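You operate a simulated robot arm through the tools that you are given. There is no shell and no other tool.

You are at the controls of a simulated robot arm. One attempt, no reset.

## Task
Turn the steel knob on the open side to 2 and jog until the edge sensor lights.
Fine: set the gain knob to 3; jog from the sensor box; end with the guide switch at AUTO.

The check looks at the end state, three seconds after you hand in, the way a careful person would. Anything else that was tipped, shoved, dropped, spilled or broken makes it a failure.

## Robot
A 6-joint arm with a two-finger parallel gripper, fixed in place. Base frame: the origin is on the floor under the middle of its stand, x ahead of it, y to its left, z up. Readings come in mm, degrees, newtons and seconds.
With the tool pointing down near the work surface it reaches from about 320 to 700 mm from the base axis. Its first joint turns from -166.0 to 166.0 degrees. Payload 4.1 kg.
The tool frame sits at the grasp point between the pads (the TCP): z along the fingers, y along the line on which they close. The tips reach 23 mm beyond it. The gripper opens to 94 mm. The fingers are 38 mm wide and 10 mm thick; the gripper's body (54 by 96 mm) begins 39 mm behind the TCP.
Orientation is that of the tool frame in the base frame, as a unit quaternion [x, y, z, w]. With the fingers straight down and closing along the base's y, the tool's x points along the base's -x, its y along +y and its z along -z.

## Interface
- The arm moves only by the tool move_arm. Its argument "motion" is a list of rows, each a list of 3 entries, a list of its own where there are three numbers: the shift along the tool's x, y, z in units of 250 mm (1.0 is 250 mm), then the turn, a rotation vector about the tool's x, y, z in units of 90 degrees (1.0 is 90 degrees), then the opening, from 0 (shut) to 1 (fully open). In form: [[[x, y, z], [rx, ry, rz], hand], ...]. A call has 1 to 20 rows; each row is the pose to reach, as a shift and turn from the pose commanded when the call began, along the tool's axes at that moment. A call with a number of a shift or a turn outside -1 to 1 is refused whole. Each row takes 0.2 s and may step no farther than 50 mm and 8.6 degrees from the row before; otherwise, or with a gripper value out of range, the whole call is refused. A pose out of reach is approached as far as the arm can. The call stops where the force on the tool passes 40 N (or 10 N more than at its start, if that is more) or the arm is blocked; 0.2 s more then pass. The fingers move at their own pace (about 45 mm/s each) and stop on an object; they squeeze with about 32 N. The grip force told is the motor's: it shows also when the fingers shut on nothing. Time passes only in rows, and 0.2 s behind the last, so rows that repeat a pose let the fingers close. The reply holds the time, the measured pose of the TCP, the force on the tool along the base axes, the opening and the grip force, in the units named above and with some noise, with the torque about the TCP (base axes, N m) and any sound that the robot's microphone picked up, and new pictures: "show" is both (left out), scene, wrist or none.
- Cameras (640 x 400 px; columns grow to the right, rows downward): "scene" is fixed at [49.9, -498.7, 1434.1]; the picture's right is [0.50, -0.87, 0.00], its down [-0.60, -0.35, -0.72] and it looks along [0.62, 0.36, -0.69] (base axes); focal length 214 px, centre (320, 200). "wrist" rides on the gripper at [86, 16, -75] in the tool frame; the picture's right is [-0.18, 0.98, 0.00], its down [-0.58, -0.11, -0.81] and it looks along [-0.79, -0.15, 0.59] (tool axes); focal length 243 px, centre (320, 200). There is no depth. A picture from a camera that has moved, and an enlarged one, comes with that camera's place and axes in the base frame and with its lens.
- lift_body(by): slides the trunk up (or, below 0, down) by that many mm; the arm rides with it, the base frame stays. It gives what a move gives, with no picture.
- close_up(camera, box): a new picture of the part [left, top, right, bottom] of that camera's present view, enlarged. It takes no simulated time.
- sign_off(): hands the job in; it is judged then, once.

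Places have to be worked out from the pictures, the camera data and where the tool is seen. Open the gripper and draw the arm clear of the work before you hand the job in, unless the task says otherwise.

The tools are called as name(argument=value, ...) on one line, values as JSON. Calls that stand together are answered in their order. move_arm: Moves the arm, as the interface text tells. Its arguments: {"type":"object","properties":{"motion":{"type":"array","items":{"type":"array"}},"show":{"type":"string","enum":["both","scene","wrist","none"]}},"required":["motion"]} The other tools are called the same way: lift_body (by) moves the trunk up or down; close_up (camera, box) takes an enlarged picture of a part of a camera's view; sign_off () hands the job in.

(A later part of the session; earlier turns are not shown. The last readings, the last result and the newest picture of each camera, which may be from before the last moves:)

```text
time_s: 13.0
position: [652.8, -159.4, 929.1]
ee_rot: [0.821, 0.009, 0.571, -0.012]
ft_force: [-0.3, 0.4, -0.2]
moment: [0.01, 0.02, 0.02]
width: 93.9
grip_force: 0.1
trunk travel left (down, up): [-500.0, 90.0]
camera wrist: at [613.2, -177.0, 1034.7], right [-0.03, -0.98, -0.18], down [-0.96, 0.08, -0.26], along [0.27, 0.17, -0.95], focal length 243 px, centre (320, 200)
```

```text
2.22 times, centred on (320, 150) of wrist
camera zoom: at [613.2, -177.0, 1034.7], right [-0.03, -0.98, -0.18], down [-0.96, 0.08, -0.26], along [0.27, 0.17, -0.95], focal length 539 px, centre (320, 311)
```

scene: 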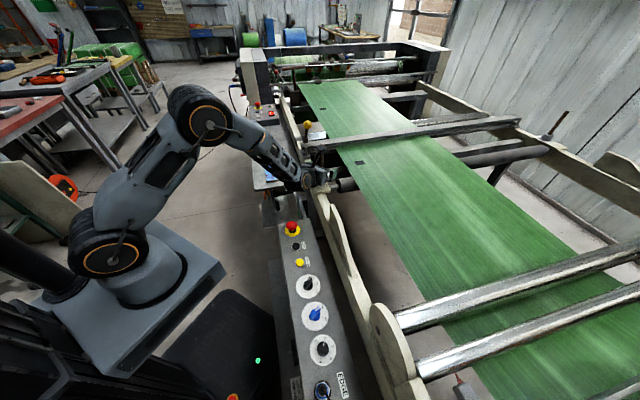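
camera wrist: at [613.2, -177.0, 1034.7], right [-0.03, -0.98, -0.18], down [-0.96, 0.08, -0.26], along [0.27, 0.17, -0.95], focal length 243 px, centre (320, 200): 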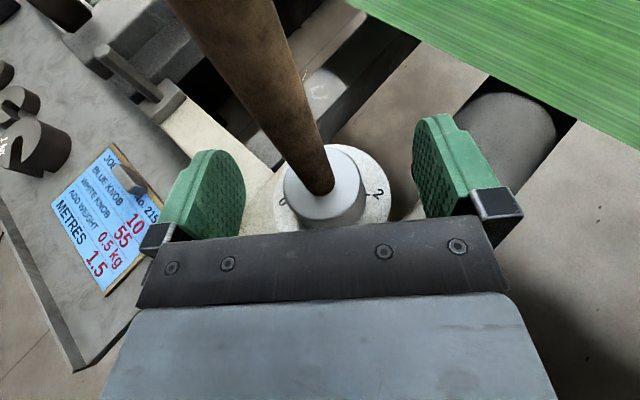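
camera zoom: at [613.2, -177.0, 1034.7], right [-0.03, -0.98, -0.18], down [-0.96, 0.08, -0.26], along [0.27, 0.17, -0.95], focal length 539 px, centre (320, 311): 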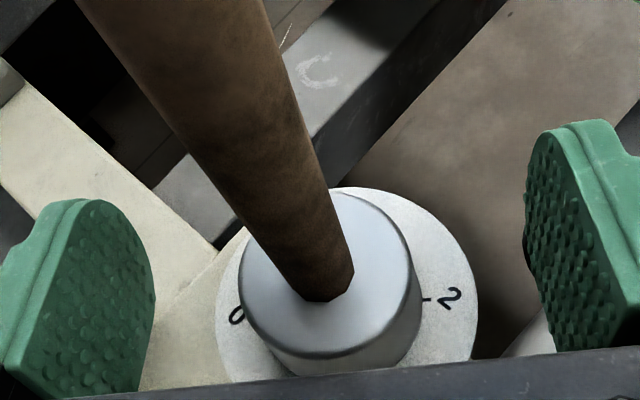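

No contact this time, and the knob sits close to centre between the pads. I close partway to about 54 mm to check centring before touching.

move_arm(motion=[[[0, 0, 0], [0, 0, 0], 0.8], [[0, 0, 0], [0, 0, 0], 0.57], [[0, 0, 0], [0, 0, 0], 0.57]], show="wrist")

close_up(camera="wrist", box=[240, 90, 400, 240])

```text
time_s: 13.8
position: [652.1, -159.9, 929.5]
ee_rot: [0.821, 0.009, 0.571, -0.011]
ft_force: [-0.8, 0.7, -0.4]
moment: [-0.02, 0.03, -0.04]
width: 53.5
grip_force: 0.0
trunk travel left (down, up): [-500.0, 90.0]
camera wrist: at [612.9, -177.2, 1034.9], right [-0.03, -0.98, -0.18], down [-0.96, 0.08, -0.26], along [0.28, 0.16, -0.95], focal length 243 px, centre (320, 200)
```

wrist: 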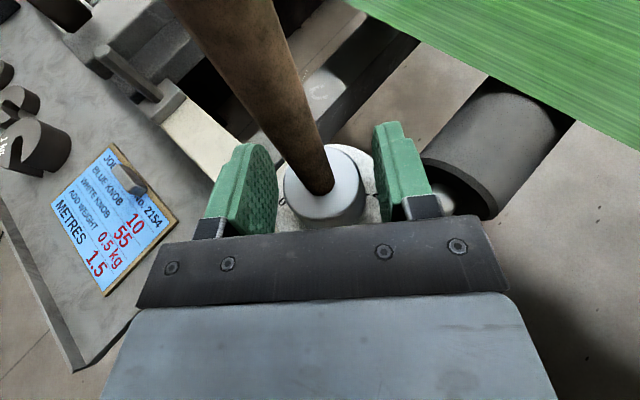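

```text
2.67 times, centred on (320, 165) of wrist
camera zoom: at [612.9, -177.2, 1034.9], right [-0.03, -0.98, -0.18], down [-0.96, 0.08, -0.26], along [0.28, 0.16, -0.95], focal length 647 px, centre (320, 293)
```

zoom: 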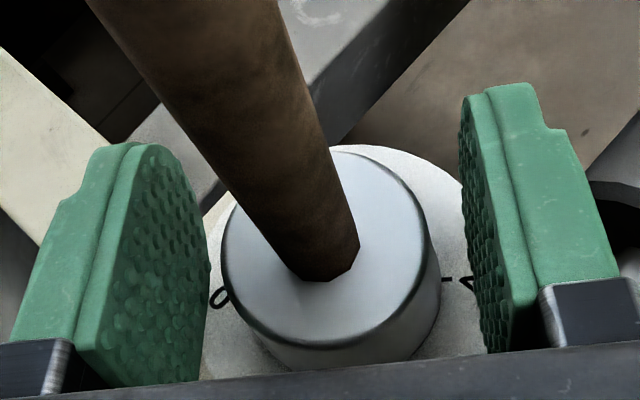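

The knob is centred to within about 1 mm between the pads. I close on it.

move_arm(motion=[[[0, 0, 0], [0, 0, 0], 0.48], [[0, 0, 0], [0, 0, 0], 0.3], [[0, 0, 0], [0, 0, 0], 0.3], [[0, 0, 0], [0, 0, 0], 0.3]], show="wrist")

close_up(camera="wrist", box=[240, 90, 400, 240])

```text
time_s: 14.8
position: [651.1, -159.1, 929.9]
ee_rot: [0.821, 0.01, 0.57, -0.012]
ft_force: [-0.6, 1.1, 0.2]
moment: [0.07, -0.02, 0.0]
width: 40.4
grip_force: 44.9
trunk travel left (down, up): [-500.0, 90.0]
camera wrist: at [612.9, -176.9, 1034.9], right [-0.03, -0.98, -0.18], down [-0.96, 0.08, -0.26], along [0.28, 0.16, -0.95], focal length 243 px, centre (320, 200)
```

wrist: 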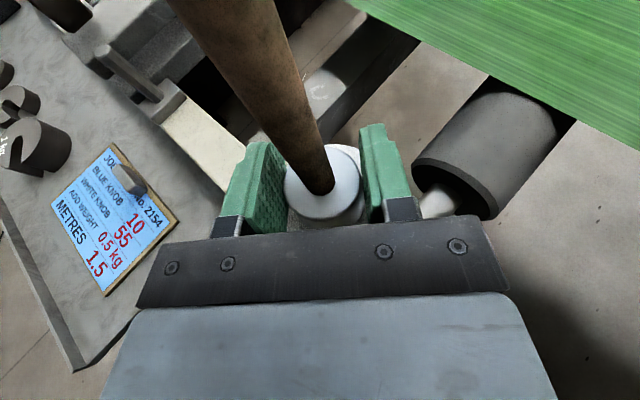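

```text
2.67 times, centred on (320, 165) of wrist
camera zoom: at [612.9, -176.9, 1034.9], right [-0.03, -0.98, -0.18], down [-0.96, 0.08, -0.26], along [0.28, 0.16, -0.95], focal length 647 px, centre (320, 293)
```

zoom: 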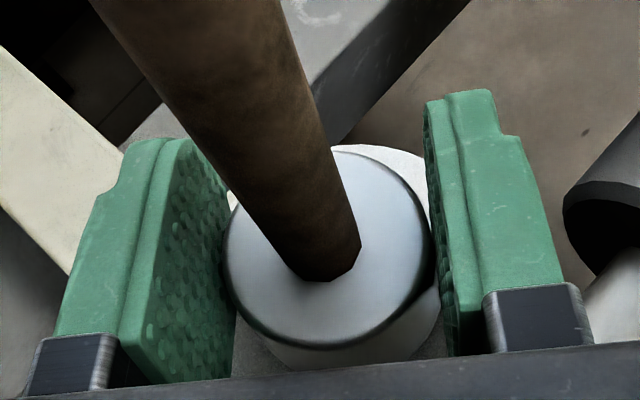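

The knob is gripped (40.4 mm wide). I start turning it clockwise about the vertical through the knob, first 24°, and check that it follows.

move_arm(motion=[[[0, 0, 0], [-0.0417, 0.0004, 0.0153], 0.3], [[0, 0, 0], [-0.0834, 0.0007, 0.0307], 0.3], [[0, 0, 0], [-0.125, 0.0011, 0.046], 0.3], [[0, 0, 0], [-0.1667, 0.0014, 0.0613], 0.3], [[0, 0, 0], [-0.2084, 0.0018, 0.0767], 0.3], [[0, 0, 0], [-0.25, 0.0021, 0.092], 0.3]], show="both")

close_up(camera="wrist", box=[240, 90, 400, 240])

close_up(camera="scene", box=[270, 130, 350, 210])

```text
time_s: 15.6
position: [652.5, -159.0, 930.0]
ee_rot: [0.821, -0.053, 0.567, 0.032]
ft_force: [0.3, 33.9, 3.2]
moment: [0.87, -0.05, 0.11]
width: 40.5
grip_force: 45.3
out of reach, approached as far as the arm can: row 3
trunk travel left (down, up): [-500.0, 90.0]
stopped in row 3: the force on the tool passed its limit at 48 N (the readings are from after the stop); the commanded pose is now the measured one
camera wrist: at [611.9, -170.6, 1035.4], right [-0.18, -0.97, -0.18], down [-0.94, 0.23, -0.26], along [0.29, 0.12, -0.95], focal length 243 px, centre (320, 200)
```

scene: 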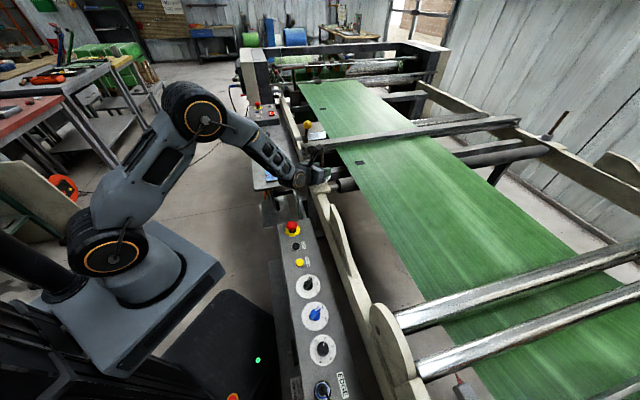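
wrist: 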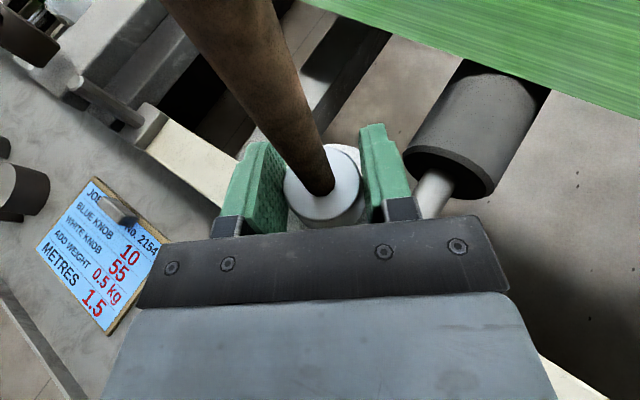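

```text
2.67 times, centred on (320, 165) of wrist
camera zoom: at [611.9, -170.6, 1035.4], right [-0.18, -0.97, -0.18], down [-0.94, 0.23, -0.26], along [0.29, 0.12, -0.95], focal length 647 px, centre (320, 293)
```

zoom: 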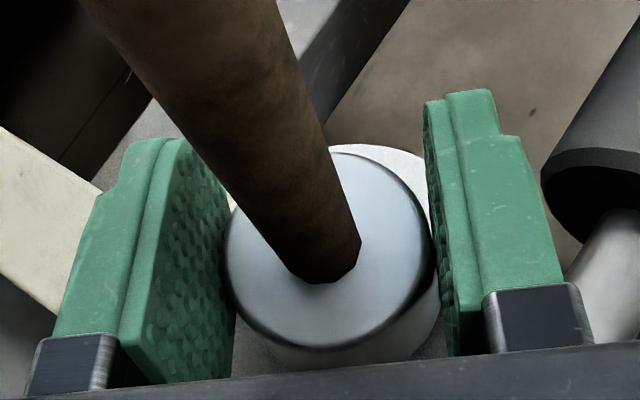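

```text
5.00 times, centred on (310, 170) of scene
camera zoom: at [49.9, -498.7, 1434.1], right [0.5, -0.87, 0.0], down [-0.6, -0.35, -0.72], along [0.62, 0.36, -0.69], focal length 1072 px, centre (370, 350)
```

zoom: 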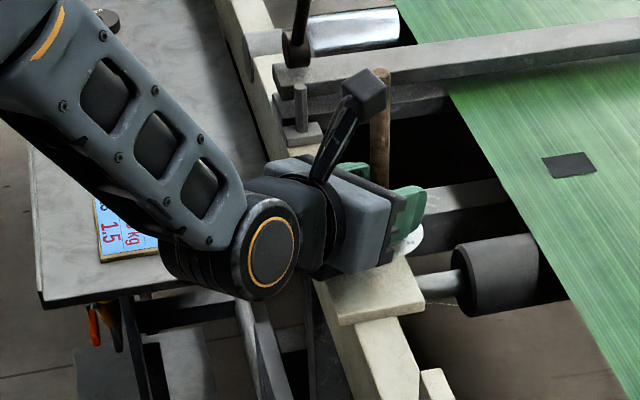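

The turn was limited: the arm reported row 3 as out of reach after about 8° of turn, probably because the last wrist joint is near its limit after the 180° yaw. I check whether the red mark followed the grip before choosing how to continue.

close_up(camera="wrist", box=[295, 130, 375, 190])

close_up(camera="scene", box=[310, 155, 340, 185])

```text
6.67 times, centred on (335, 160) of wrist
camera zoom: at [611.9, -170.6, 1035.4], right [-0.18, -0.97, -0.18], down [-0.94, 0.23, -0.26], along [0.29, 0.12, -0.95], focal length 1618 px, centre (220, 467)
```

zoom: 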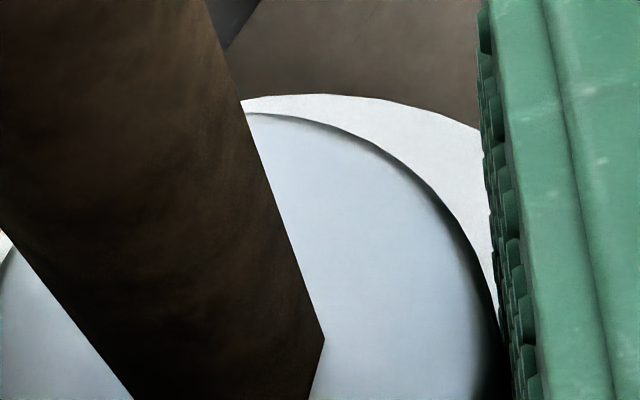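

```text
13.33 times, centred on (325, 170) of scene
camera zoom: at [49.9, -498.7, 1434.1], right [0.5, -0.87, 0.0], down [-0.6, -0.35, -0.72], along [0.62, 0.36, -0.69], focal length 2860 px, centre (253, 600)
```

zoom: 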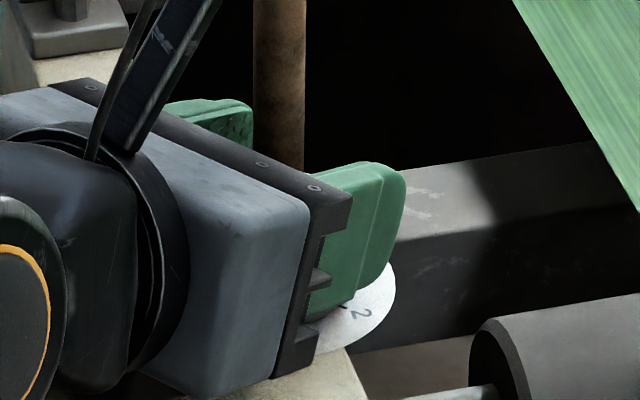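

The mark is hidden behind the rod either way. The knob is round, so I can ratchet it: open the fingers, swing back counter-clockwise around the knob, grip again and turn clockwise in shorter strokes. I open and swing back to azimuth of about +21°, then check the mark.

move_arm(motion=[[[0, 0, 0], [0, 0, 0], 0.75], [[0, 0, 0], [0, 0, 0], 0.75], [[0, 0, 0], [0.0727, -0.0006, -0.0275], 0.75], [[0, 0, 0], [0.1454, -0.0012, -0.055], 0.75], [[0, 0, 0], [0.218, -0.0018, -0.0825], 0.75], [[0, 0, 0], [0.2907, -0.0023, -0.11], 0.75]], show="both")

close_up(camera="wrist", box=[240, 90, 400, 240])

close_up(camera="scene", box=[270, 130, 350, 210])

```text
time_s: 17.0
position: [652.0, -167.1, 928.3]
ee_rot: [0.81, 0.142, 0.559, -0.106]
ft_force: [0.2, 0.1, 0.1]
moment: [0.01, 0.0, -0.01]
width: 70.5
grip_force: 0.1
trunk travel left (down, up): [-500.0, 90.0]
camera wrist: at [621.0, -196.8, 1034.3], right [0.28, -0.94, -0.19], down [-0.94, -0.23, -0.26], along [0.2, 0.25, -0.95], focal length 243 px, centre (320, 200)
```

scene: 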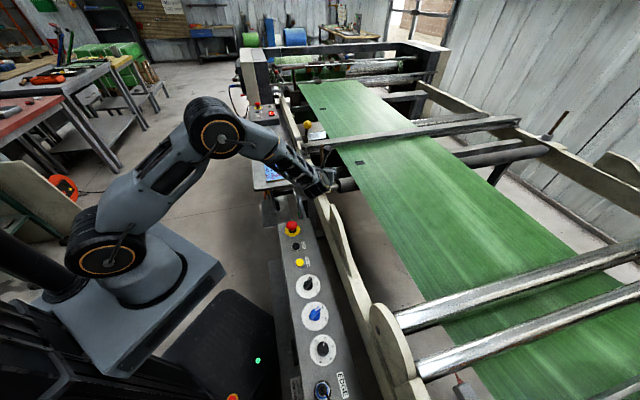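
wrist: 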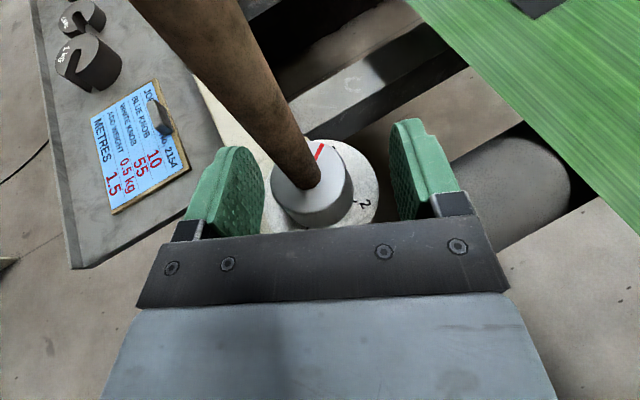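

```text
2.67 times, centred on (320, 165) of wrist
camera zoom: at [621.0, -196.8, 1034.3], right [0.28, -0.94, -0.19], down [-0.94, -0.23, -0.26], along [0.2, 0.25, -0.95], focal length 647 px, centre (320, 293)
```

zoom: 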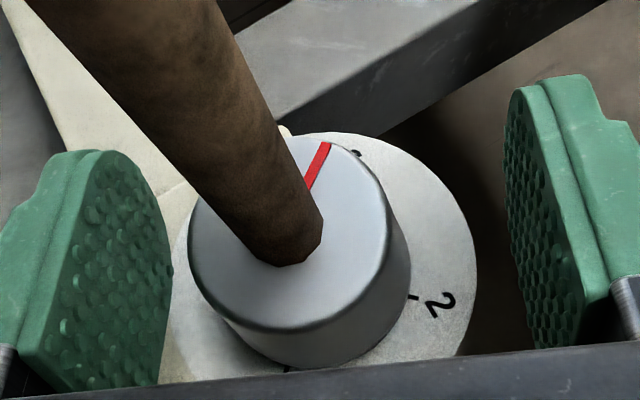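

```text
5.00 times, centred on (310, 170) of scene
camera zoom: at [49.9, -498.7, 1434.1], right [0.5, -0.87, 0.0], down [-0.6, -0.35, -0.72], along [0.62, 0.36, -0.69], focal length 1072 px, centre (370, 350)
```

zoom: 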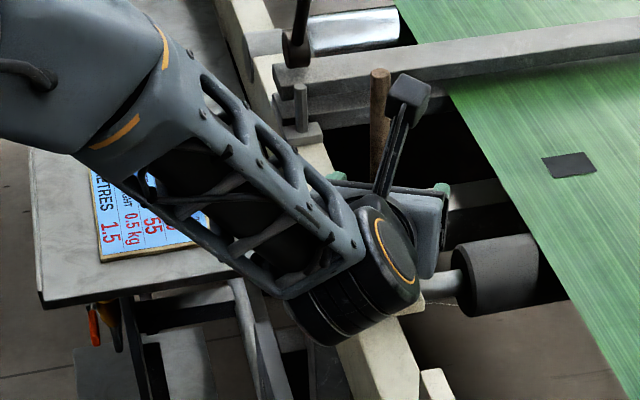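

The mark is now visible. It has moved about 6–7° clockwise from 1, so the knob follows the grip. The TCP had drifted about 7 mm off to -y, so I re-centre on the knob, close, and turn 23.7° clockwise, stopping short of the earlier limit.

move_arm(motion=[[[0.0088, -0.0274, 0.0052], [0, 0, 0], 0.75], [[0.0088, -0.0274, 0.0052], [0, 0, 0], 0.5], [[0.0088, -0.0274, 0.0052], [0, 0, 0], 0.3], [[0.0088, -0.0274, 0.0052], [0, 0, 0], 0.3], [[0.0088, -0.0274, 0.0052], [0, 0, 0], 0.3], [[0.0088, -0.0274, 0.0052], [-0.0411, 0.0006, 0.0155], 0.3], [[0.0088, -0.0274, 0.0052], [-0.0821, 0.0011, 0.0309], 0.3], [[0.0088, -0.0274, 0.0052], [-0.1232, 0.0017, 0.0464], 0.3], [[0.0088, -0.0274, 0.0052], [-0.1643, 0.0023, 0.0619], 0.3], [[0.0088, -0.0274, 0.0052], [-0.2053, 0.0028, 0.0773], 0.3], [[0.0088, -0.0274, 0.0052], [-0.2464, 0.0034, 0.0928], 0.3]], show="wrist")

close_up(camera="wrist", box=[240, 90, 400, 240])

```text
time_s: 19.4
position: [652.0, -159.1, 930.4]
ee_rot: [0.822, -0.028, 0.568, 0.012]
ft_force: [-1.7, 2.6, 0.8]
moment: [0.32, -0.23, 0.01]
width: 40.3
grip_force: 44.5
trunk travel left (down, up): [-500.0, 90.0]
camera wrist: at [610.7, -173.5, 1036.4], right [-0.12, -0.98, -0.18], down [-0.95, 0.17, -0.26], along [0.28, 0.14, -0.95], focal length 243 px, centre (320, 200)
```

wrist: 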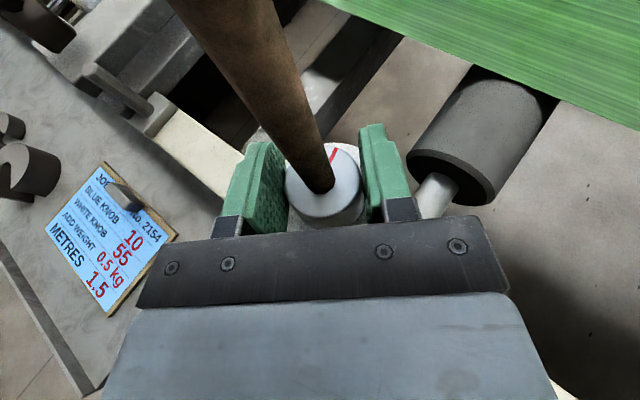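

```text
2.67 times, centred on (320, 165) of wrist
camera zoom: at [610.7, -173.5, 1036.4], right [-0.12, -0.98, -0.18], down [-0.95, 0.17, -0.26], along [0.28, 0.14, -0.95], focal length 647 px, centre (320, 293)
```

zoom: 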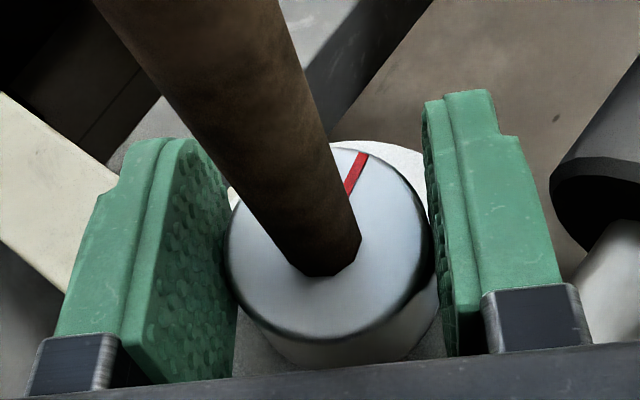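

The mark keeps its place relative to the fingers, so the knob is turning with the grip and is now about 30° past 1. Next stroke: open, swing back 33°, grip, and turn the 33° forward again.

move_arm(motion=[[[0, 0, 0], [0, 0, 0], 0.75], [[0, 0, 0], [0, 0, 0], 0.75], [[0, 0, 0], [0.0685, -0.0009, -0.0259], 0.75], [[0, 0, 0], [0.137, -0.0018, -0.0518], 0.75], [[0, 0, 0], [0.2056, -0.0026, -0.0776], 0.75], [[0, 0, 0], [0.2741, -0.0035, -0.1035], 0.75], [[0, 0, 0], [0.3426, -0.0044, -0.1294], 0.75], [[0, 0, 0], [0.3426, -0.0044, -0.1294], 0.5], [[0, 0, 0], [0.3426, -0.0044, -0.1294], 0.3], [[0, 0, 0], [0.3426, -0.0044, -0.1294], 0.3], [[0, 0, 0], [0.3426, -0.0044, -0.1294], 0.3]], show="both")

close_up(camera="wrist", box=[240, 90, 400, 240])

close_up(camera="scene", box=[270, 130, 350, 210])

```text
time_s: 21.8
position: [651.7, -161.0, 930.7]
ee_rot: [0.796, 0.206, 0.548, -0.15]
ft_force: [5.5, -4.6, -0.1]
moment: [-0.08, -0.11, -0.03]
width: 40.5
grip_force: 45.3
trunk travel left (down, up): [-500.0, 90.0]
camera wrist: at [626.1, -194.7, 1036.3], right [0.43, -0.89, -0.18], down [-0.89, -0.38, -0.26], along [0.16, 0.27, -0.95], focal length 243 px, centre (320, 200)
```

scene: 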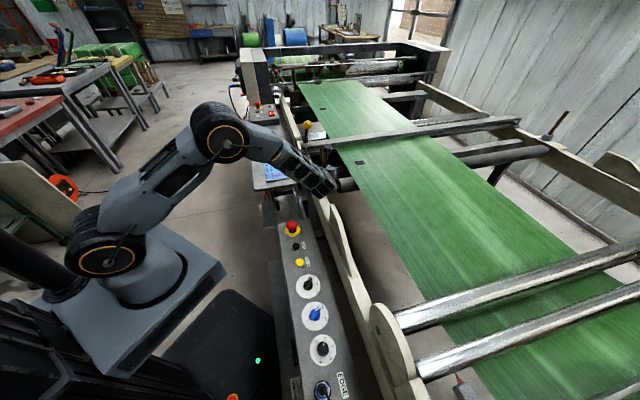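
wrist: 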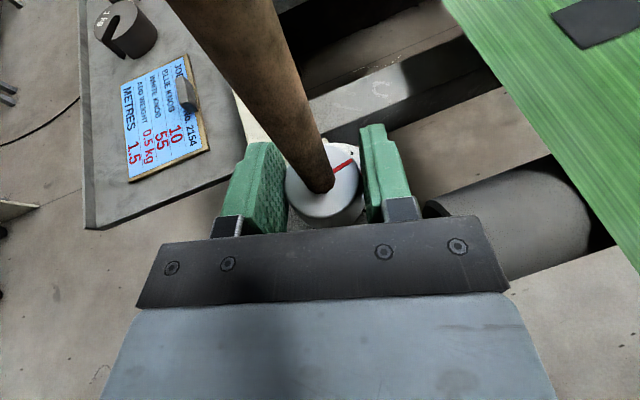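

```text
2.67 times, centred on (320, 165) of wrist
camera zoom: at [626.1, -194.7, 1036.3], right [0.43, -0.89, -0.18], down [-0.89, -0.38, -0.26], along [0.16, 0.27, -0.95], focal length 647 px, centre (320, 293)
```

zoom: 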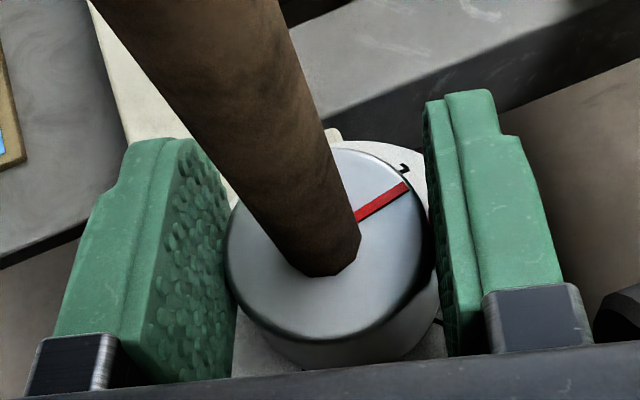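

```text
5.00 times, centred on (310, 170) of scene
camera zoom: at [49.9, -498.7, 1434.1], right [0.5, -0.87, 0.0], down [-0.6, -0.35, -0.72], along [0.62, 0.36, -0.69], focal length 1072 px, centre (370, 350)
```

zoom: 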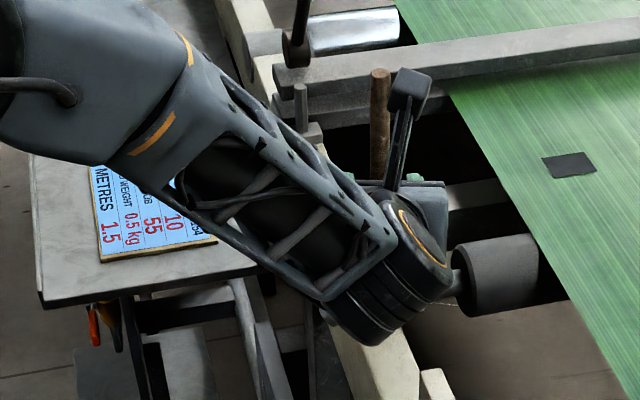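

The mark now reads about -31° (target -90° at label 2). Gripped at azimuth 30°, I turn 33° clockwise.

move_arm(motion=[[[0, 0, 0], [-0.0571, 0.0008, 0.0215], 0.3], [[0, 0, 0], [-0.1142, 0.0016, 0.043], 0.3], [[0, 0, 0], [-0.1713, 0.0024, 0.0646], 0.3], [[0, 0, 0], [-0.2284, 0.0032, 0.0861], 0.3], [[0, 0, 0], [-0.2855, 0.004, 0.1076], 0.3], [[0, 0, 0], [-0.3426, 0.0048, 0.1291], 0.3]], show="wrist")

close_up(camera="wrist", box=[240, 90, 400, 240])

```text
time_s: 23.2
position: [650.6, -160.6, 930.8]
ee_rot: [0.822, -0.029, 0.568, 0.013]
ft_force: [-1.6, -0.3, 2.3]
moment: [0.11, 0.19, 0.02]
width: 40.4
grip_force: 44.9
trunk travel left (down, up): [-500.0, 90.0]
camera wrist: at [610.6, -173.6, 1036.1], right [-0.12, -0.98, -0.18], down [-0.95, 0.17, -0.26], along [0.28, 0.14, -0.95], focal length 243 px, centre (320, 200)
```

wrist: 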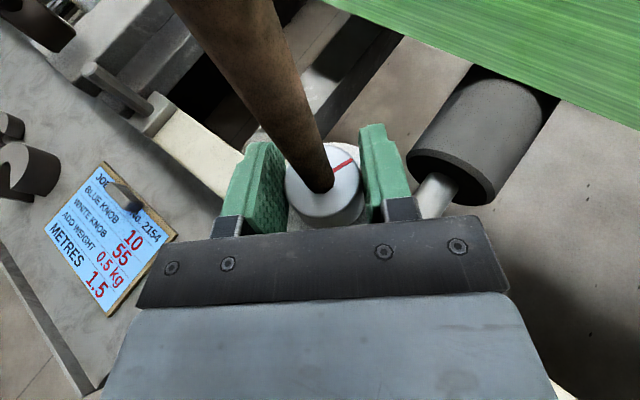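

```text
2.67 times, centred on (320, 165) of wrist
camera zoom: at [610.6, -173.6, 1036.1], right [-0.12, -0.98, -0.18], down [-0.95, 0.17, -0.26], along [0.28, 0.14, -0.95], focal length 647 px, centre (320, 293)
```

zoom: 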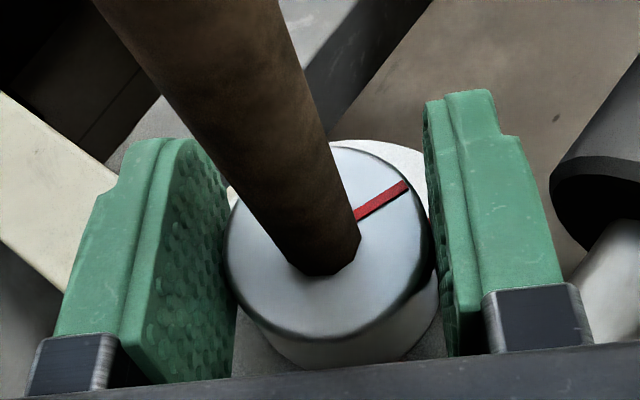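

That stroke worked too (mark near -64°). I open, swing back 33°, and grip again for the last stroke.

move_arm(motion=[[[0, 0, 0], [0, 0, 0], 0.75], [[0, 0, 0], [0, 0, 0], 0.75], [[0, 0, 0], [0.0685, -0.0009, -0.0259], 0.75], [[0, 0, 0], [0.137, -0.0018, -0.0518], 0.75], [[0, 0, 0], [0.2056, -0.0026, -0.0776], 0.75], [[0, 0, 0], [0.2741, -0.0035, -0.1035], 0.75], [[0, 0, 0], [0.3426, -0.0044, -0.1294], 0.75], [[0, 0, 0], [0.3426, -0.0044, -0.1294], 0.5], [[0, 0, 0], [0.3426, -0.0044, -0.1294], 0.3], [[0, 0, 0], [0.3426, -0.0044, -0.1294], 0.3], [[0, 0, 0], [0.3426, -0.0044, -0.1294], 0.3]], show="wrist")

close_up(camera="wrist", box=[240, 90, 400, 240])

```text
time_s: 25.6
position: [651.9, -161.9, 930.0]
ee_rot: [0.796, 0.206, 0.549, -0.149]
ft_force: [3.7, -3.5, 1.2]
moment: [0.04, -0.06, -0.05]
width: 40.3
grip_force: 44.9
trunk travel left (down, up): [-500.0, 90.0]
camera wrist: at [626.0, -194.7, 1036.1], right [0.43, -0.89, -0.18], down [-0.89, -0.38, -0.26], along [0.16, 0.27, -0.95], focal length 243 px, centre (320, 200)
```

wrist: 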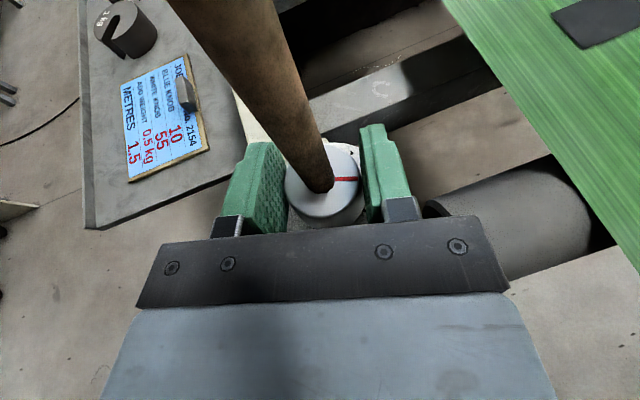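

```text
2.67 times, centred on (320, 165) of wrist
camera zoom: at [626.0, -194.7, 1036.1], right [0.43, -0.89, -0.18], down [-0.89, -0.38, -0.26], along [0.16, 0.27, -0.95], focal length 647 px, centre (320, 293)
```

zoom: 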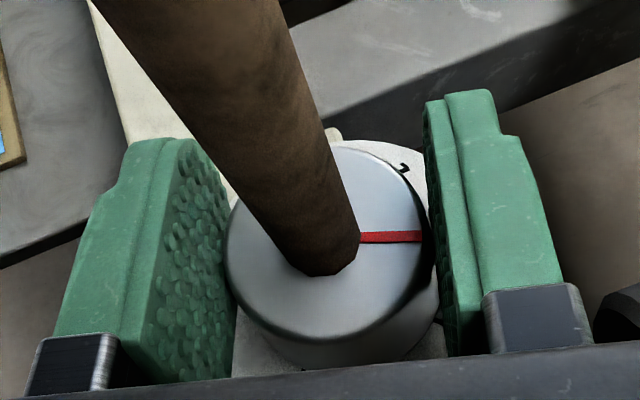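

The mark is at about -64°, so about 26° remain. I turn that amount clockwise.

move_arm(motion=[[[0, 0, 0], [-0.054, 0.0008, 0.0203], 0.3], [[0, 0, 0], [-0.108, 0.0015, 0.0407], 0.3], [[0, 0, 0], [-0.1619, 0.0023, 0.061], 0.3], [[0, 0, 0], [-0.2159, 0.003, 0.0814], 0.3], [[0, 0, 0], [-0.2699, 0.0038, 0.1017], 0.3]], show="wrist")

close_up(camera="wrist", box=[240, 90, 400, 240])

close_up(camera="scene", box=[300, 150, 345, 195])

```text
time_s: 26.8
position: [650.1, -158.8, 929.0]
ee_rot: [0.822, 0.022, 0.568, -0.022]
ft_force: [-0.1, 2.0, 0.5]
moment: [0.18, 0.3, 0.0]
width: 40.2
grip_force: 45.2
trunk travel left (down, up): [-500.0, 90.0]
camera wrist: at [612.8, -178.7, 1036.0], right [0.0, -0.98, -0.18], down [-0.96, 0.05, -0.26], along [0.26, 0.18, -0.95], focal length 243 px, centre (320, 200)
```

wrist: 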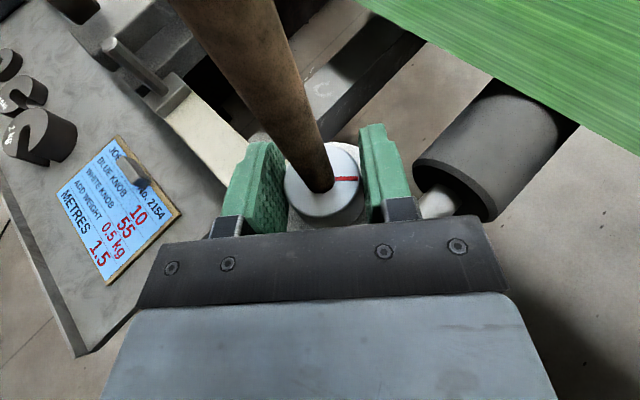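

```text
2.67 times, centred on (320, 165) of wrist
camera zoom: at [612.8, -178.7, 1036.0], right [0.0, -0.98, -0.18], down [-0.96, 0.05, -0.26], along [0.26, 0.18, -0.95], focal length 647 px, centre (320, 293)
```

zoom: 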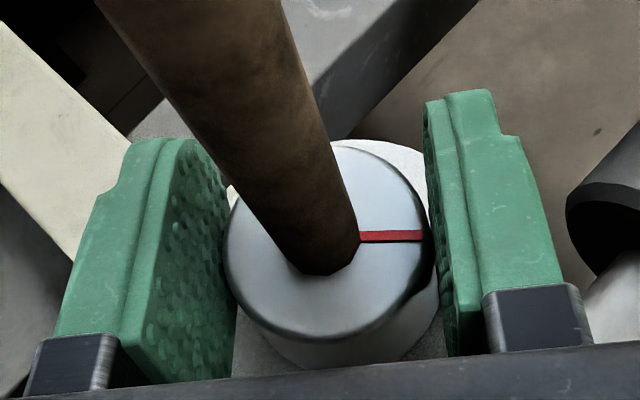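

```text
8.89 times, centred on (322, 172) of scene
camera zoom: at [49.9, -498.7, 1434.1], right [0.5, -0.87, 0.0], down [-0.6, -0.35, -0.72], along [0.62, 0.36, -0.69], focal length 1906 px, centre (298, 444)
```

zoom: 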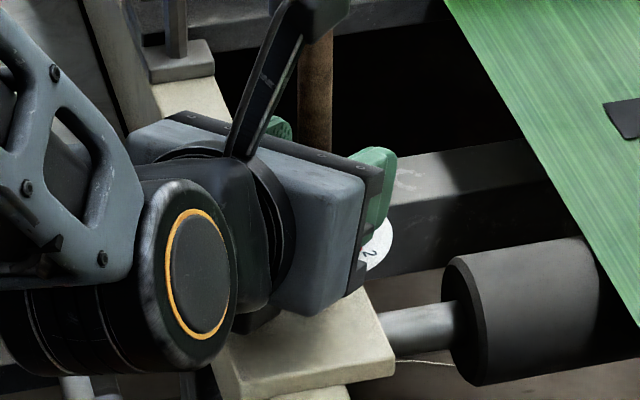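

The mark now reads about -90°. I open, back straight out along the tool axis, and check it against the label 2.

move_arm(motion=[[[0, 0, 0], [0, 0, 0], 0.9], [[0, 0, 0], [0, 0, 0], 0.9], [[0, 0, 0], [0, 0, 0], 0.9], [[0, 0, -0.15], [0, 0, 0], 0.9], [[0, 0, -0.3], [0, 0, 0], 0.9], [[0, 0, -0.45], [0, 0, 0], 0.9], [[0, 0, -0.6], [0, 0, 0], 0.9]], show="both")

close_up(camera="wrist", box=[290, 30, 410, 130])

close_up(camera="scene", box=[308, 162, 336, 186])

```text
time_s: 28.4
position: [509.2, -170.7, 984.0]
ee_rot: [0.822, 0.023, 0.569, -0.023]
ft_force: [0.5, 0.7, -0.3]
moment: [-0.01, -0.03, -0.02]
width: 84.6
grip_force: 0.2
trunk travel left (down, up): [-500.0, 90.0]
camera wrist: at [471.6, -188.8, 1089.6], right [0.0, -0.98, -0.18], down [-0.96, 0.05, -0.26], along [0.26, 0.18, -0.95], focal length 243 px, centre (320, 200)
```

scene: 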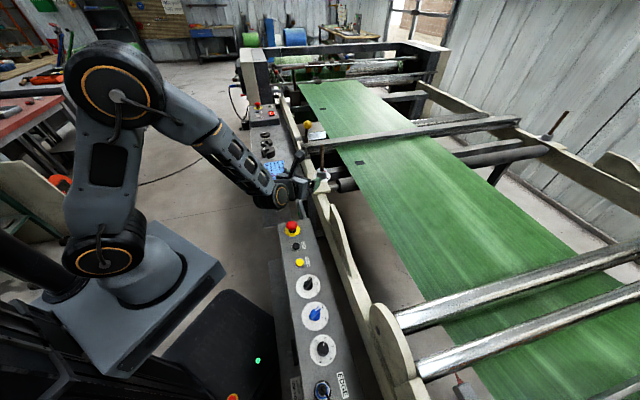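
wrist: 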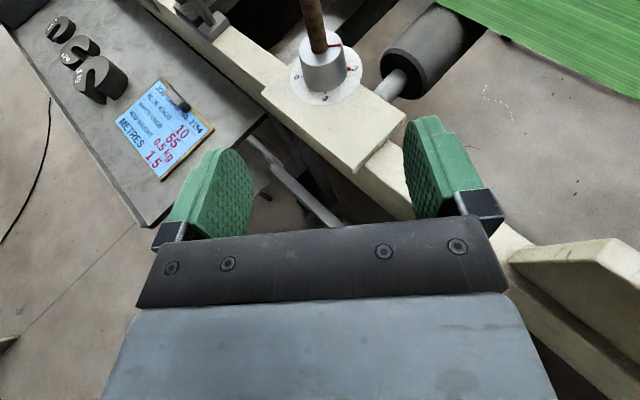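

```text
4.00 times, centred on (350, 80) of wrist
camera zoom: at [471.6, -188.8, 1089.6], right [0.0, -0.98, -0.18], down [-0.96, 0.05, -0.26], along [0.26, 0.18, -0.95], focal length 970 px, centre (200, 680)
```

zoom: 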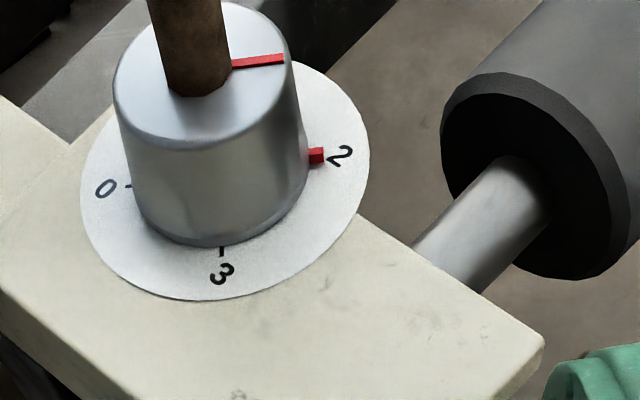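

```text
16.00 times, centred on (322, 174) of scene
camera zoom: at [49.9, -498.7, 1434.1], right [0.5, -0.87, 0.0], down [-0.6, -0.35, -0.72], along [0.62, 0.36, -0.69], focal length 3432 px, centre (288, 616)
```

zoom: 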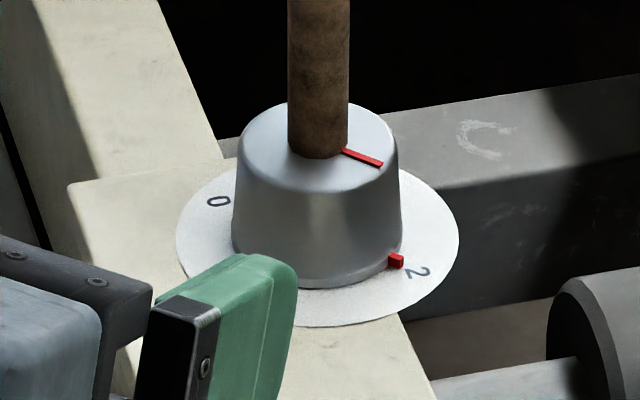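

The red pointer now stands squarely at 2. Next are the box controls. I lift and pull back while bringing the tool to vertical again, keeping clear of the rod.

move_arm(motion=[[[0.0257, -0.0062, -0.0594], [0, -0.0771, 0], 0.9], [[0.0514, -0.0123, -0.1188], [0, -0.1542, 0], 0.9], [[0.0771, -0.0185, -0.1782], [0, -0.2313, 0], 0.9], [[0.1028, -0.0247, -0.2376], [0, -0.3084, 0], 0.9], [[0.1285, -0.0309, -0.297], [0, -0.3855, 0], 0.9], [[0.1542, -0.037, -0.3564], [0, -0.4626, 0], 0.9], [[0.1799, -0.0432, -0.4158], [0, -0.5397, 0], 0.9], [[0.2056, -0.0494, -0.4752], [0, -0.6168, 0], 0.9], [[0.2313, -0.0555, -0.5346], [0, -0.6939, 0], 0.9], [[0.257, -0.0617, -0.594], [0, -0.771, 0], 0.9]], show="none")

```text
time_s: 30.6
position: [394.2, -163.7, 1097.0]
ee_rot: [0.999, 0.032, -0.001, -0.005]
ft_force: [0.4, -0.2, 0.2]
moment: [0.0, 0.02, -0.01]
width: 84.7
grip_force: 0.2
trunk travel left (down, up): [-500.0, 90.0]
```

Tool is vertical again at (394, -164, 1097). I now unwind the yaw and move toward the gain knob, high above the box.

move_arm(motion=[[[-0.0454, 0.0481, 0.014], [0, 0, -0.09], 0.9], [[-0.0907, 0.0962, 0.028], [0, 0, -0.18], 0.9], [[-0.1361, 0.1443, 0.042], [0, 0, -0.27], 0.9], [[-0.1815, 0.1924, 0.056], [0, 0, -0.36], 0.9], [[-0.2268, 0.2405, 0.07], [0, 0, -0.45], 0.9], [[-0.2722, 0.2885, 0.084], [0, 0, -0.54], 0.9], [[-0.3175, 0.3366, 0.098], [0, 0, -0.63], 0.9], [[-0.3629, 0.3847, 0.112], [0, 0, -0.72], 0.9], [[-0.4083, 0.4328, 0.126], [0, 0, -0.81], 0.9], [[-0.4536, 0.4809, 0.14], [0, 0, -0.9], 0.9], [[-0.499, 0.529, 0.154], [0, 0, -0.99], 0.9]], show="both")

```text
time_s: 33.0
position: [277.8, -301.8, 1055.6]
ee_rot: [0.689, 0.725, 0.004, -0.003]
ft_force: [-0.1, 0.0, 0.9]
moment: [0.02, -0.03, -0.01]
width: 84.6
grip_force: 0.1
trunk travel left (down, up): [-500.0, 90.0]
camera wrist: at [289.7, -215.1, 1129.6], right [0.99, -0.14, 0.0], down [-0.08, -0.59, 0.8], along [-0.11, -0.79, -0.6], focal length 243 px, centre (320, 200)
```

scene: 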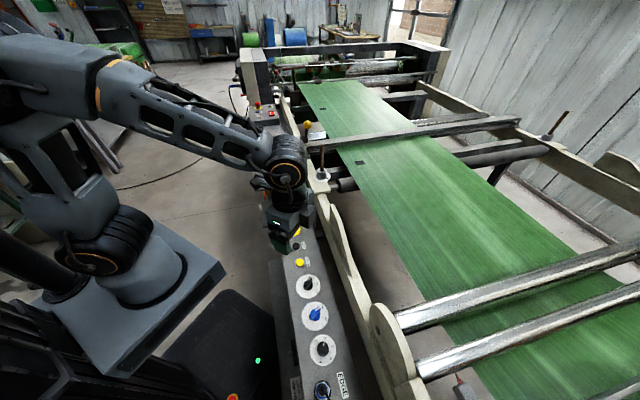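
wrist: 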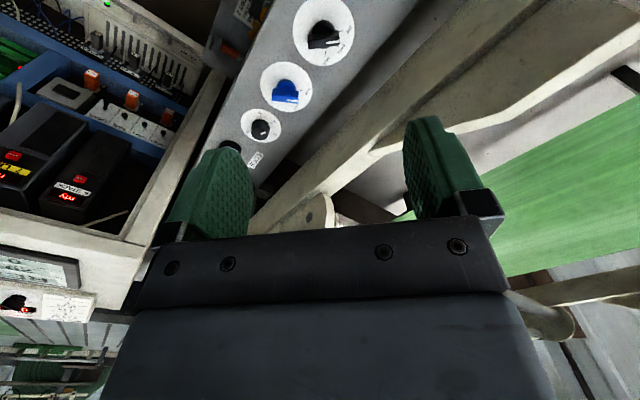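

From this view the three dials are visible. I enlarge them for position and height before approaching the gain knob.

close_up(camera="wrist", box=[230, 90, 310, 170])

close_up(camera="wrist", box=[250, 0, 370, 110])

close_up(camera="wrist", box=[0, 240, 120, 380])

```text
5.00 times, centred on (270, 130) of wrist
camera zoom: at [289.7, -215.1, 1129.6], right [0.99, -0.14, 0.0], down [-0.08, -0.59, 0.8], along [-0.11, -0.79, -0.6], focal length 1213 px, centre (570, 550)
```

zoom: 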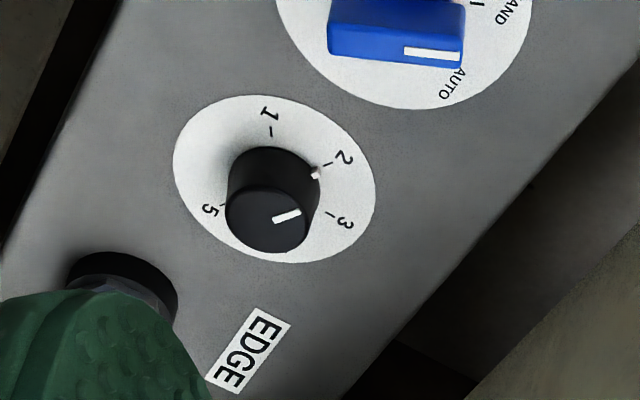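

```text
3.64 times, centred on (310, 55) of wrist
camera zoom: at [289.7, -215.1, 1129.6], right [0.99, -0.14, 0.0], down [-0.08, -0.59, 0.8], along [-0.11, -0.79, -0.6], focal length 882 px, centre (356, 727)
```

zoom: 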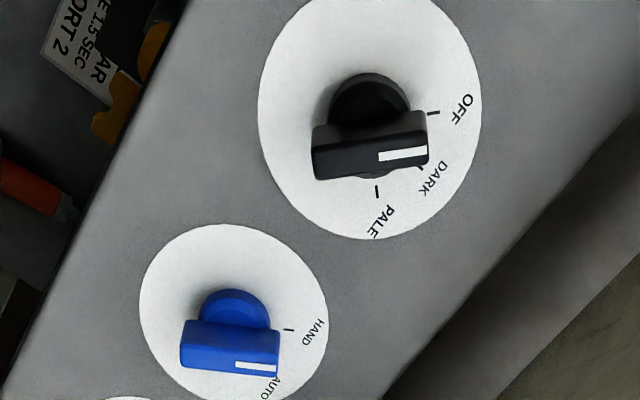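

```text
2.86 times, centred on (60, 310) of wrist
camera zoom: at [289.7, -215.1, 1129.6], right [0.99, -0.14, 0.0], down [-0.08, -0.59, 0.8], along [-0.11, -0.79, -0.6], focal length 693 px, centre (1063, -114)
```

zoom: 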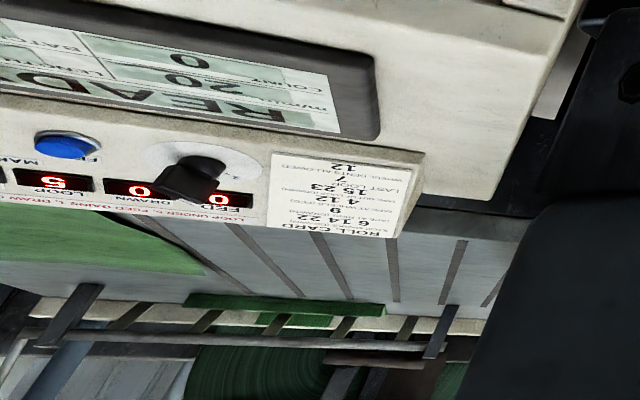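

The gain dial centre works out at about (162, -443.5, 798), with the knob top near 819 and labels 60° apart, so 2→3 is 60° clockwise. I move above it with the fingers half open, at z of about 900.

move_arm(motion=[[[-0.0913, -0.0821, 0.1027], [0, 0, 0], 0.6], [[-0.1827, -0.1642, 0.2055], [0, 0, 0], 0.6], [[-0.274, -0.2463, 0.3082], [0, 0, 0], 0.6], [[-0.3653, -0.3284, 0.4109], [0, 0, 0], 0.6], [[-0.4567, -0.4105, 0.5137], [0, 0, 0], 0.6], [[-0.548, -0.4926, 0.6164], [0, 0, 0], 0.6]], show="both")

close_up(camera="wrist", box=[240, 70, 400, 230])

close_up(camera="scene", box=[260, 260, 400, 400])

```text
time_s: 34.4
position: [159.0, -445.1, 901.1]
ee_rot: [0.69, 0.723, 0.004, -0.003]
ft_force: [0.1, -0.3, 0.3]
moment: [-0.01, -0.01, -0.01]
width: 56.6
grip_force: 0.1
trunk travel left (down, up): [-500.0, 90.0]
camera wrist: at [172.7, -357.5, 974.5], right [0.99, -0.14, 0.0], down [-0.08, -0.59, 0.8], along [-0.11, -0.79, -0.6], focal length 243 px, centre (320, 200)
```

scene: 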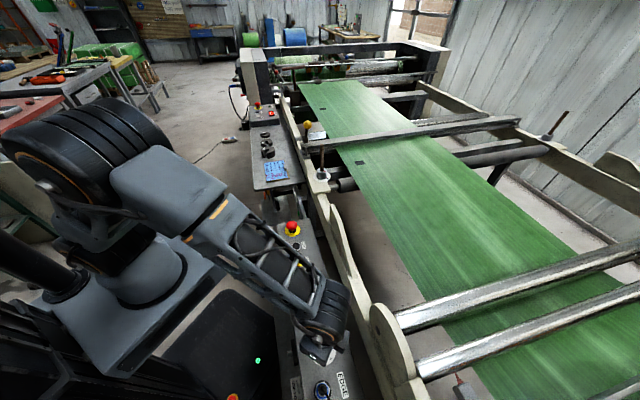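
wrist: 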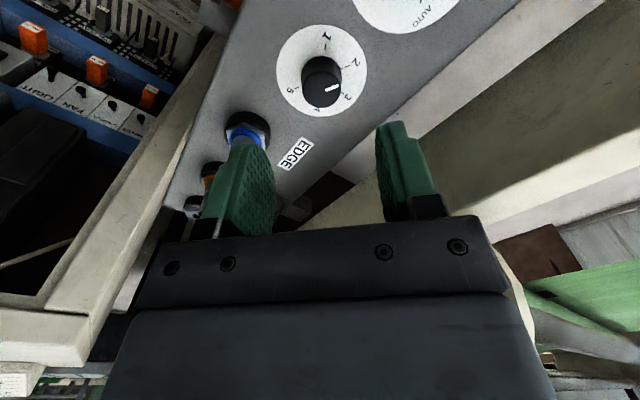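

```text
2.50 times, centred on (320, 150) of wrist
camera zoom: at [172.7, -357.5, 974.5], right [0.99, -0.14, 0.0], down [-0.08, -0.59, 0.8], along [-0.11, -0.79, -0.6], focal length 606 px, centre (320, 325)
```

zoom: 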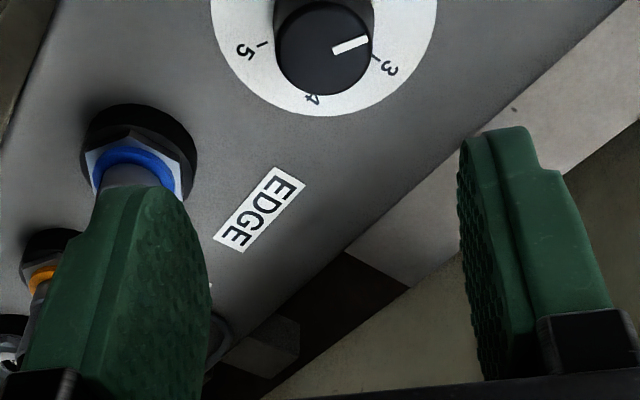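

```text
2.86 times, centred on (330, 330) of scene
camera zoom: at [49.9, -498.7, 1434.1], right [0.5, -0.87, 0.0], down [-0.6, -0.35, -0.72], along [0.62, 0.36, -0.69], focal length 613 px, centre (291, -171)
```

zoom: 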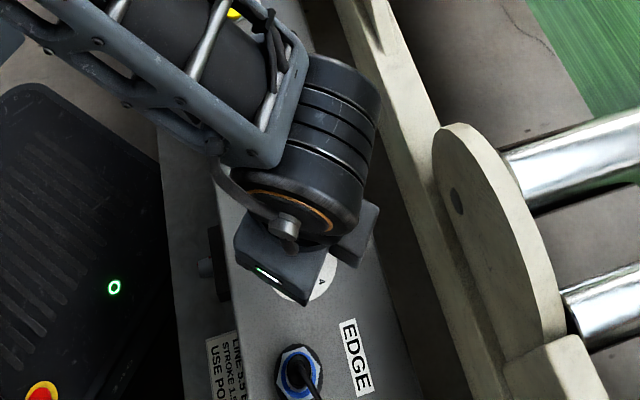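

The TCP is at about (160.5, -445, 900), and the knob centre refines to (162.5, -443). I shift by 2 mm and come down to z of about 836, so the tips just bracket the knob top, then look.

move_arm(motion=[[[0.0046, 0.008, 0.065], [0, 0, 0], 0.55], [[0.0046, 0.008, 0.13], [0, 0, 0], 0.55], [[0.0046, 0.008, 0.195], [0, 0, 0], 0.55], [[0.0046, 0.008, 0.256], [0, 0, 0], 0.55]], show="wrist")

close_up(camera="wrist", box=[230, 70, 410, 230])

close_up(camera="scene", box=[285, 320, 365, 400])

```text
time_s: 35.4
position: [163.3, -442.0, 836.4]
ee_rot: [0.691, 0.723, 0.003, -0.003]
ft_force: [-0.5, -1.5, -0.6]
moment: [-0.01, -0.01, 0.01]
width: 52.0
grip_force: 0.0
trunk travel left (down, up): [-500.0, 90.0]
camera wrist: at [174.9, -354.8, 910.2], right [0.99, -0.14, 0.0], down [-0.08, -0.59, 0.8], along [-0.11, -0.79, -0.6], focal length 243 px, centre (320, 200)
```

wrist: 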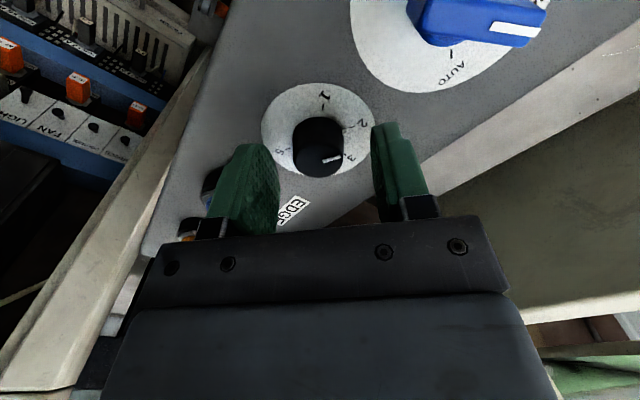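

```text
2.50 times, centred on (320, 150) of wrist
camera zoom: at [174.9, -354.8, 910.2], right [0.99, -0.14, 0.0], down [-0.08, -0.59, 0.8], along [-0.11, -0.79, -0.6], focal length 606 px, centre (320, 325)
```

zoom: 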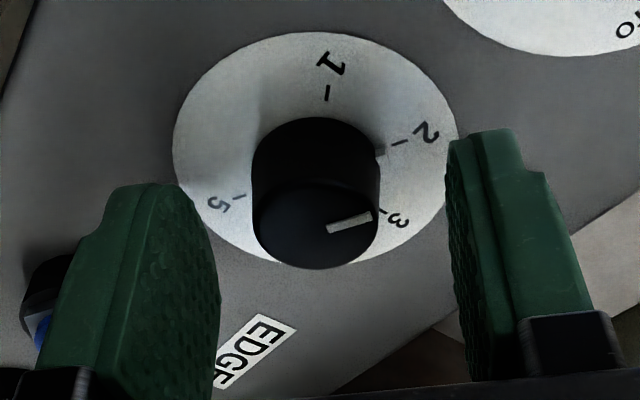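

```text
5.00 times, centred on (325, 360) of scene
camera zoom: at [49.9, -498.7, 1434.1], right [0.5, -0.87, 0.0], down [-0.6, -0.35, -0.72], along [0.62, 0.36, -0.69], focal length 1072 px, centre (295, -600)
```

zoom: 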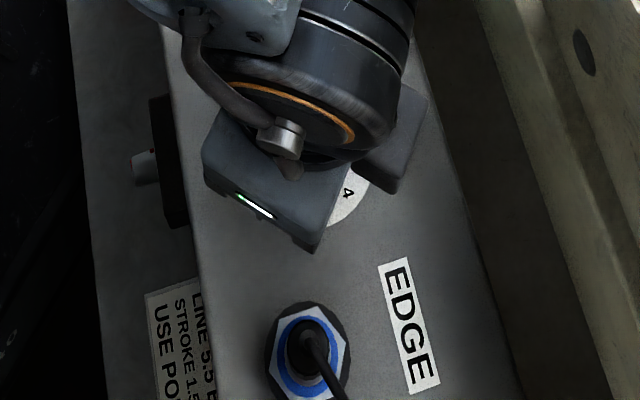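

The knob is centred between the pads to within 1 mm, and the dial centre lines up with the tool axis. I descend 10.5 mm and close on it.

move_arm(motion=[[[0, 0, 0.021], [0, 0, 0], 0.55], [[0, 0, 0.042], [0, 0, 0], 0.55], [[0, 0, 0.042], [0, 0, 0], 0.35], [[0, 0, 0.042], [0, 0, 0], 0.15], [[0, 0, 0.042], [0, 0, 0], 0.15], [[0, 0, 0.042], [0, 0, 0], 0.15]], show="wrist")

close_up(camera="wrist", box=[250, 90, 390, 230])

```text
time_s: 36.8
position: [160.5, -441.1, 826.6]
ee_rot: [0.69, 0.724, 0.004, -0.005]
ft_force: [-17.3, -0.9, -1.0]
moment: [-0.26, 0.6, 0.0]
width: 26.9
grip_force: 44.6
trunk travel left (down, up): [-500.0, 90.0]
camera wrist: at [173.5, -354.4, 900.4], right [0.99, -0.14, 0.0], down [-0.08, -0.6, 0.8], along [-0.11, -0.79, -0.6], focal length 243 px, centre (320, 200)
```

wrist: 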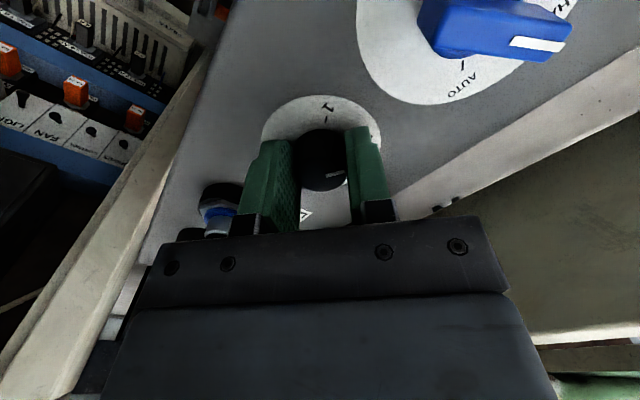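

```text
2.86 times, centred on (320, 160) of wrist
camera zoom: at [173.5, -354.4, 900.4], right [0.99, -0.14, 0.0], down [-0.08, -0.6, 0.8], along [-0.11, -0.79, -0.6], focal length 693 px, centre (320, 314)
```

zoom: 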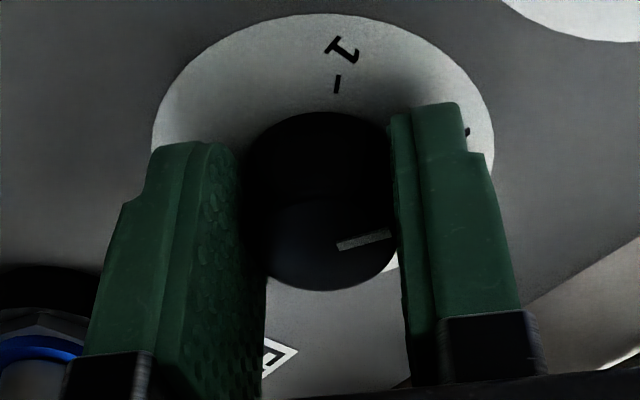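

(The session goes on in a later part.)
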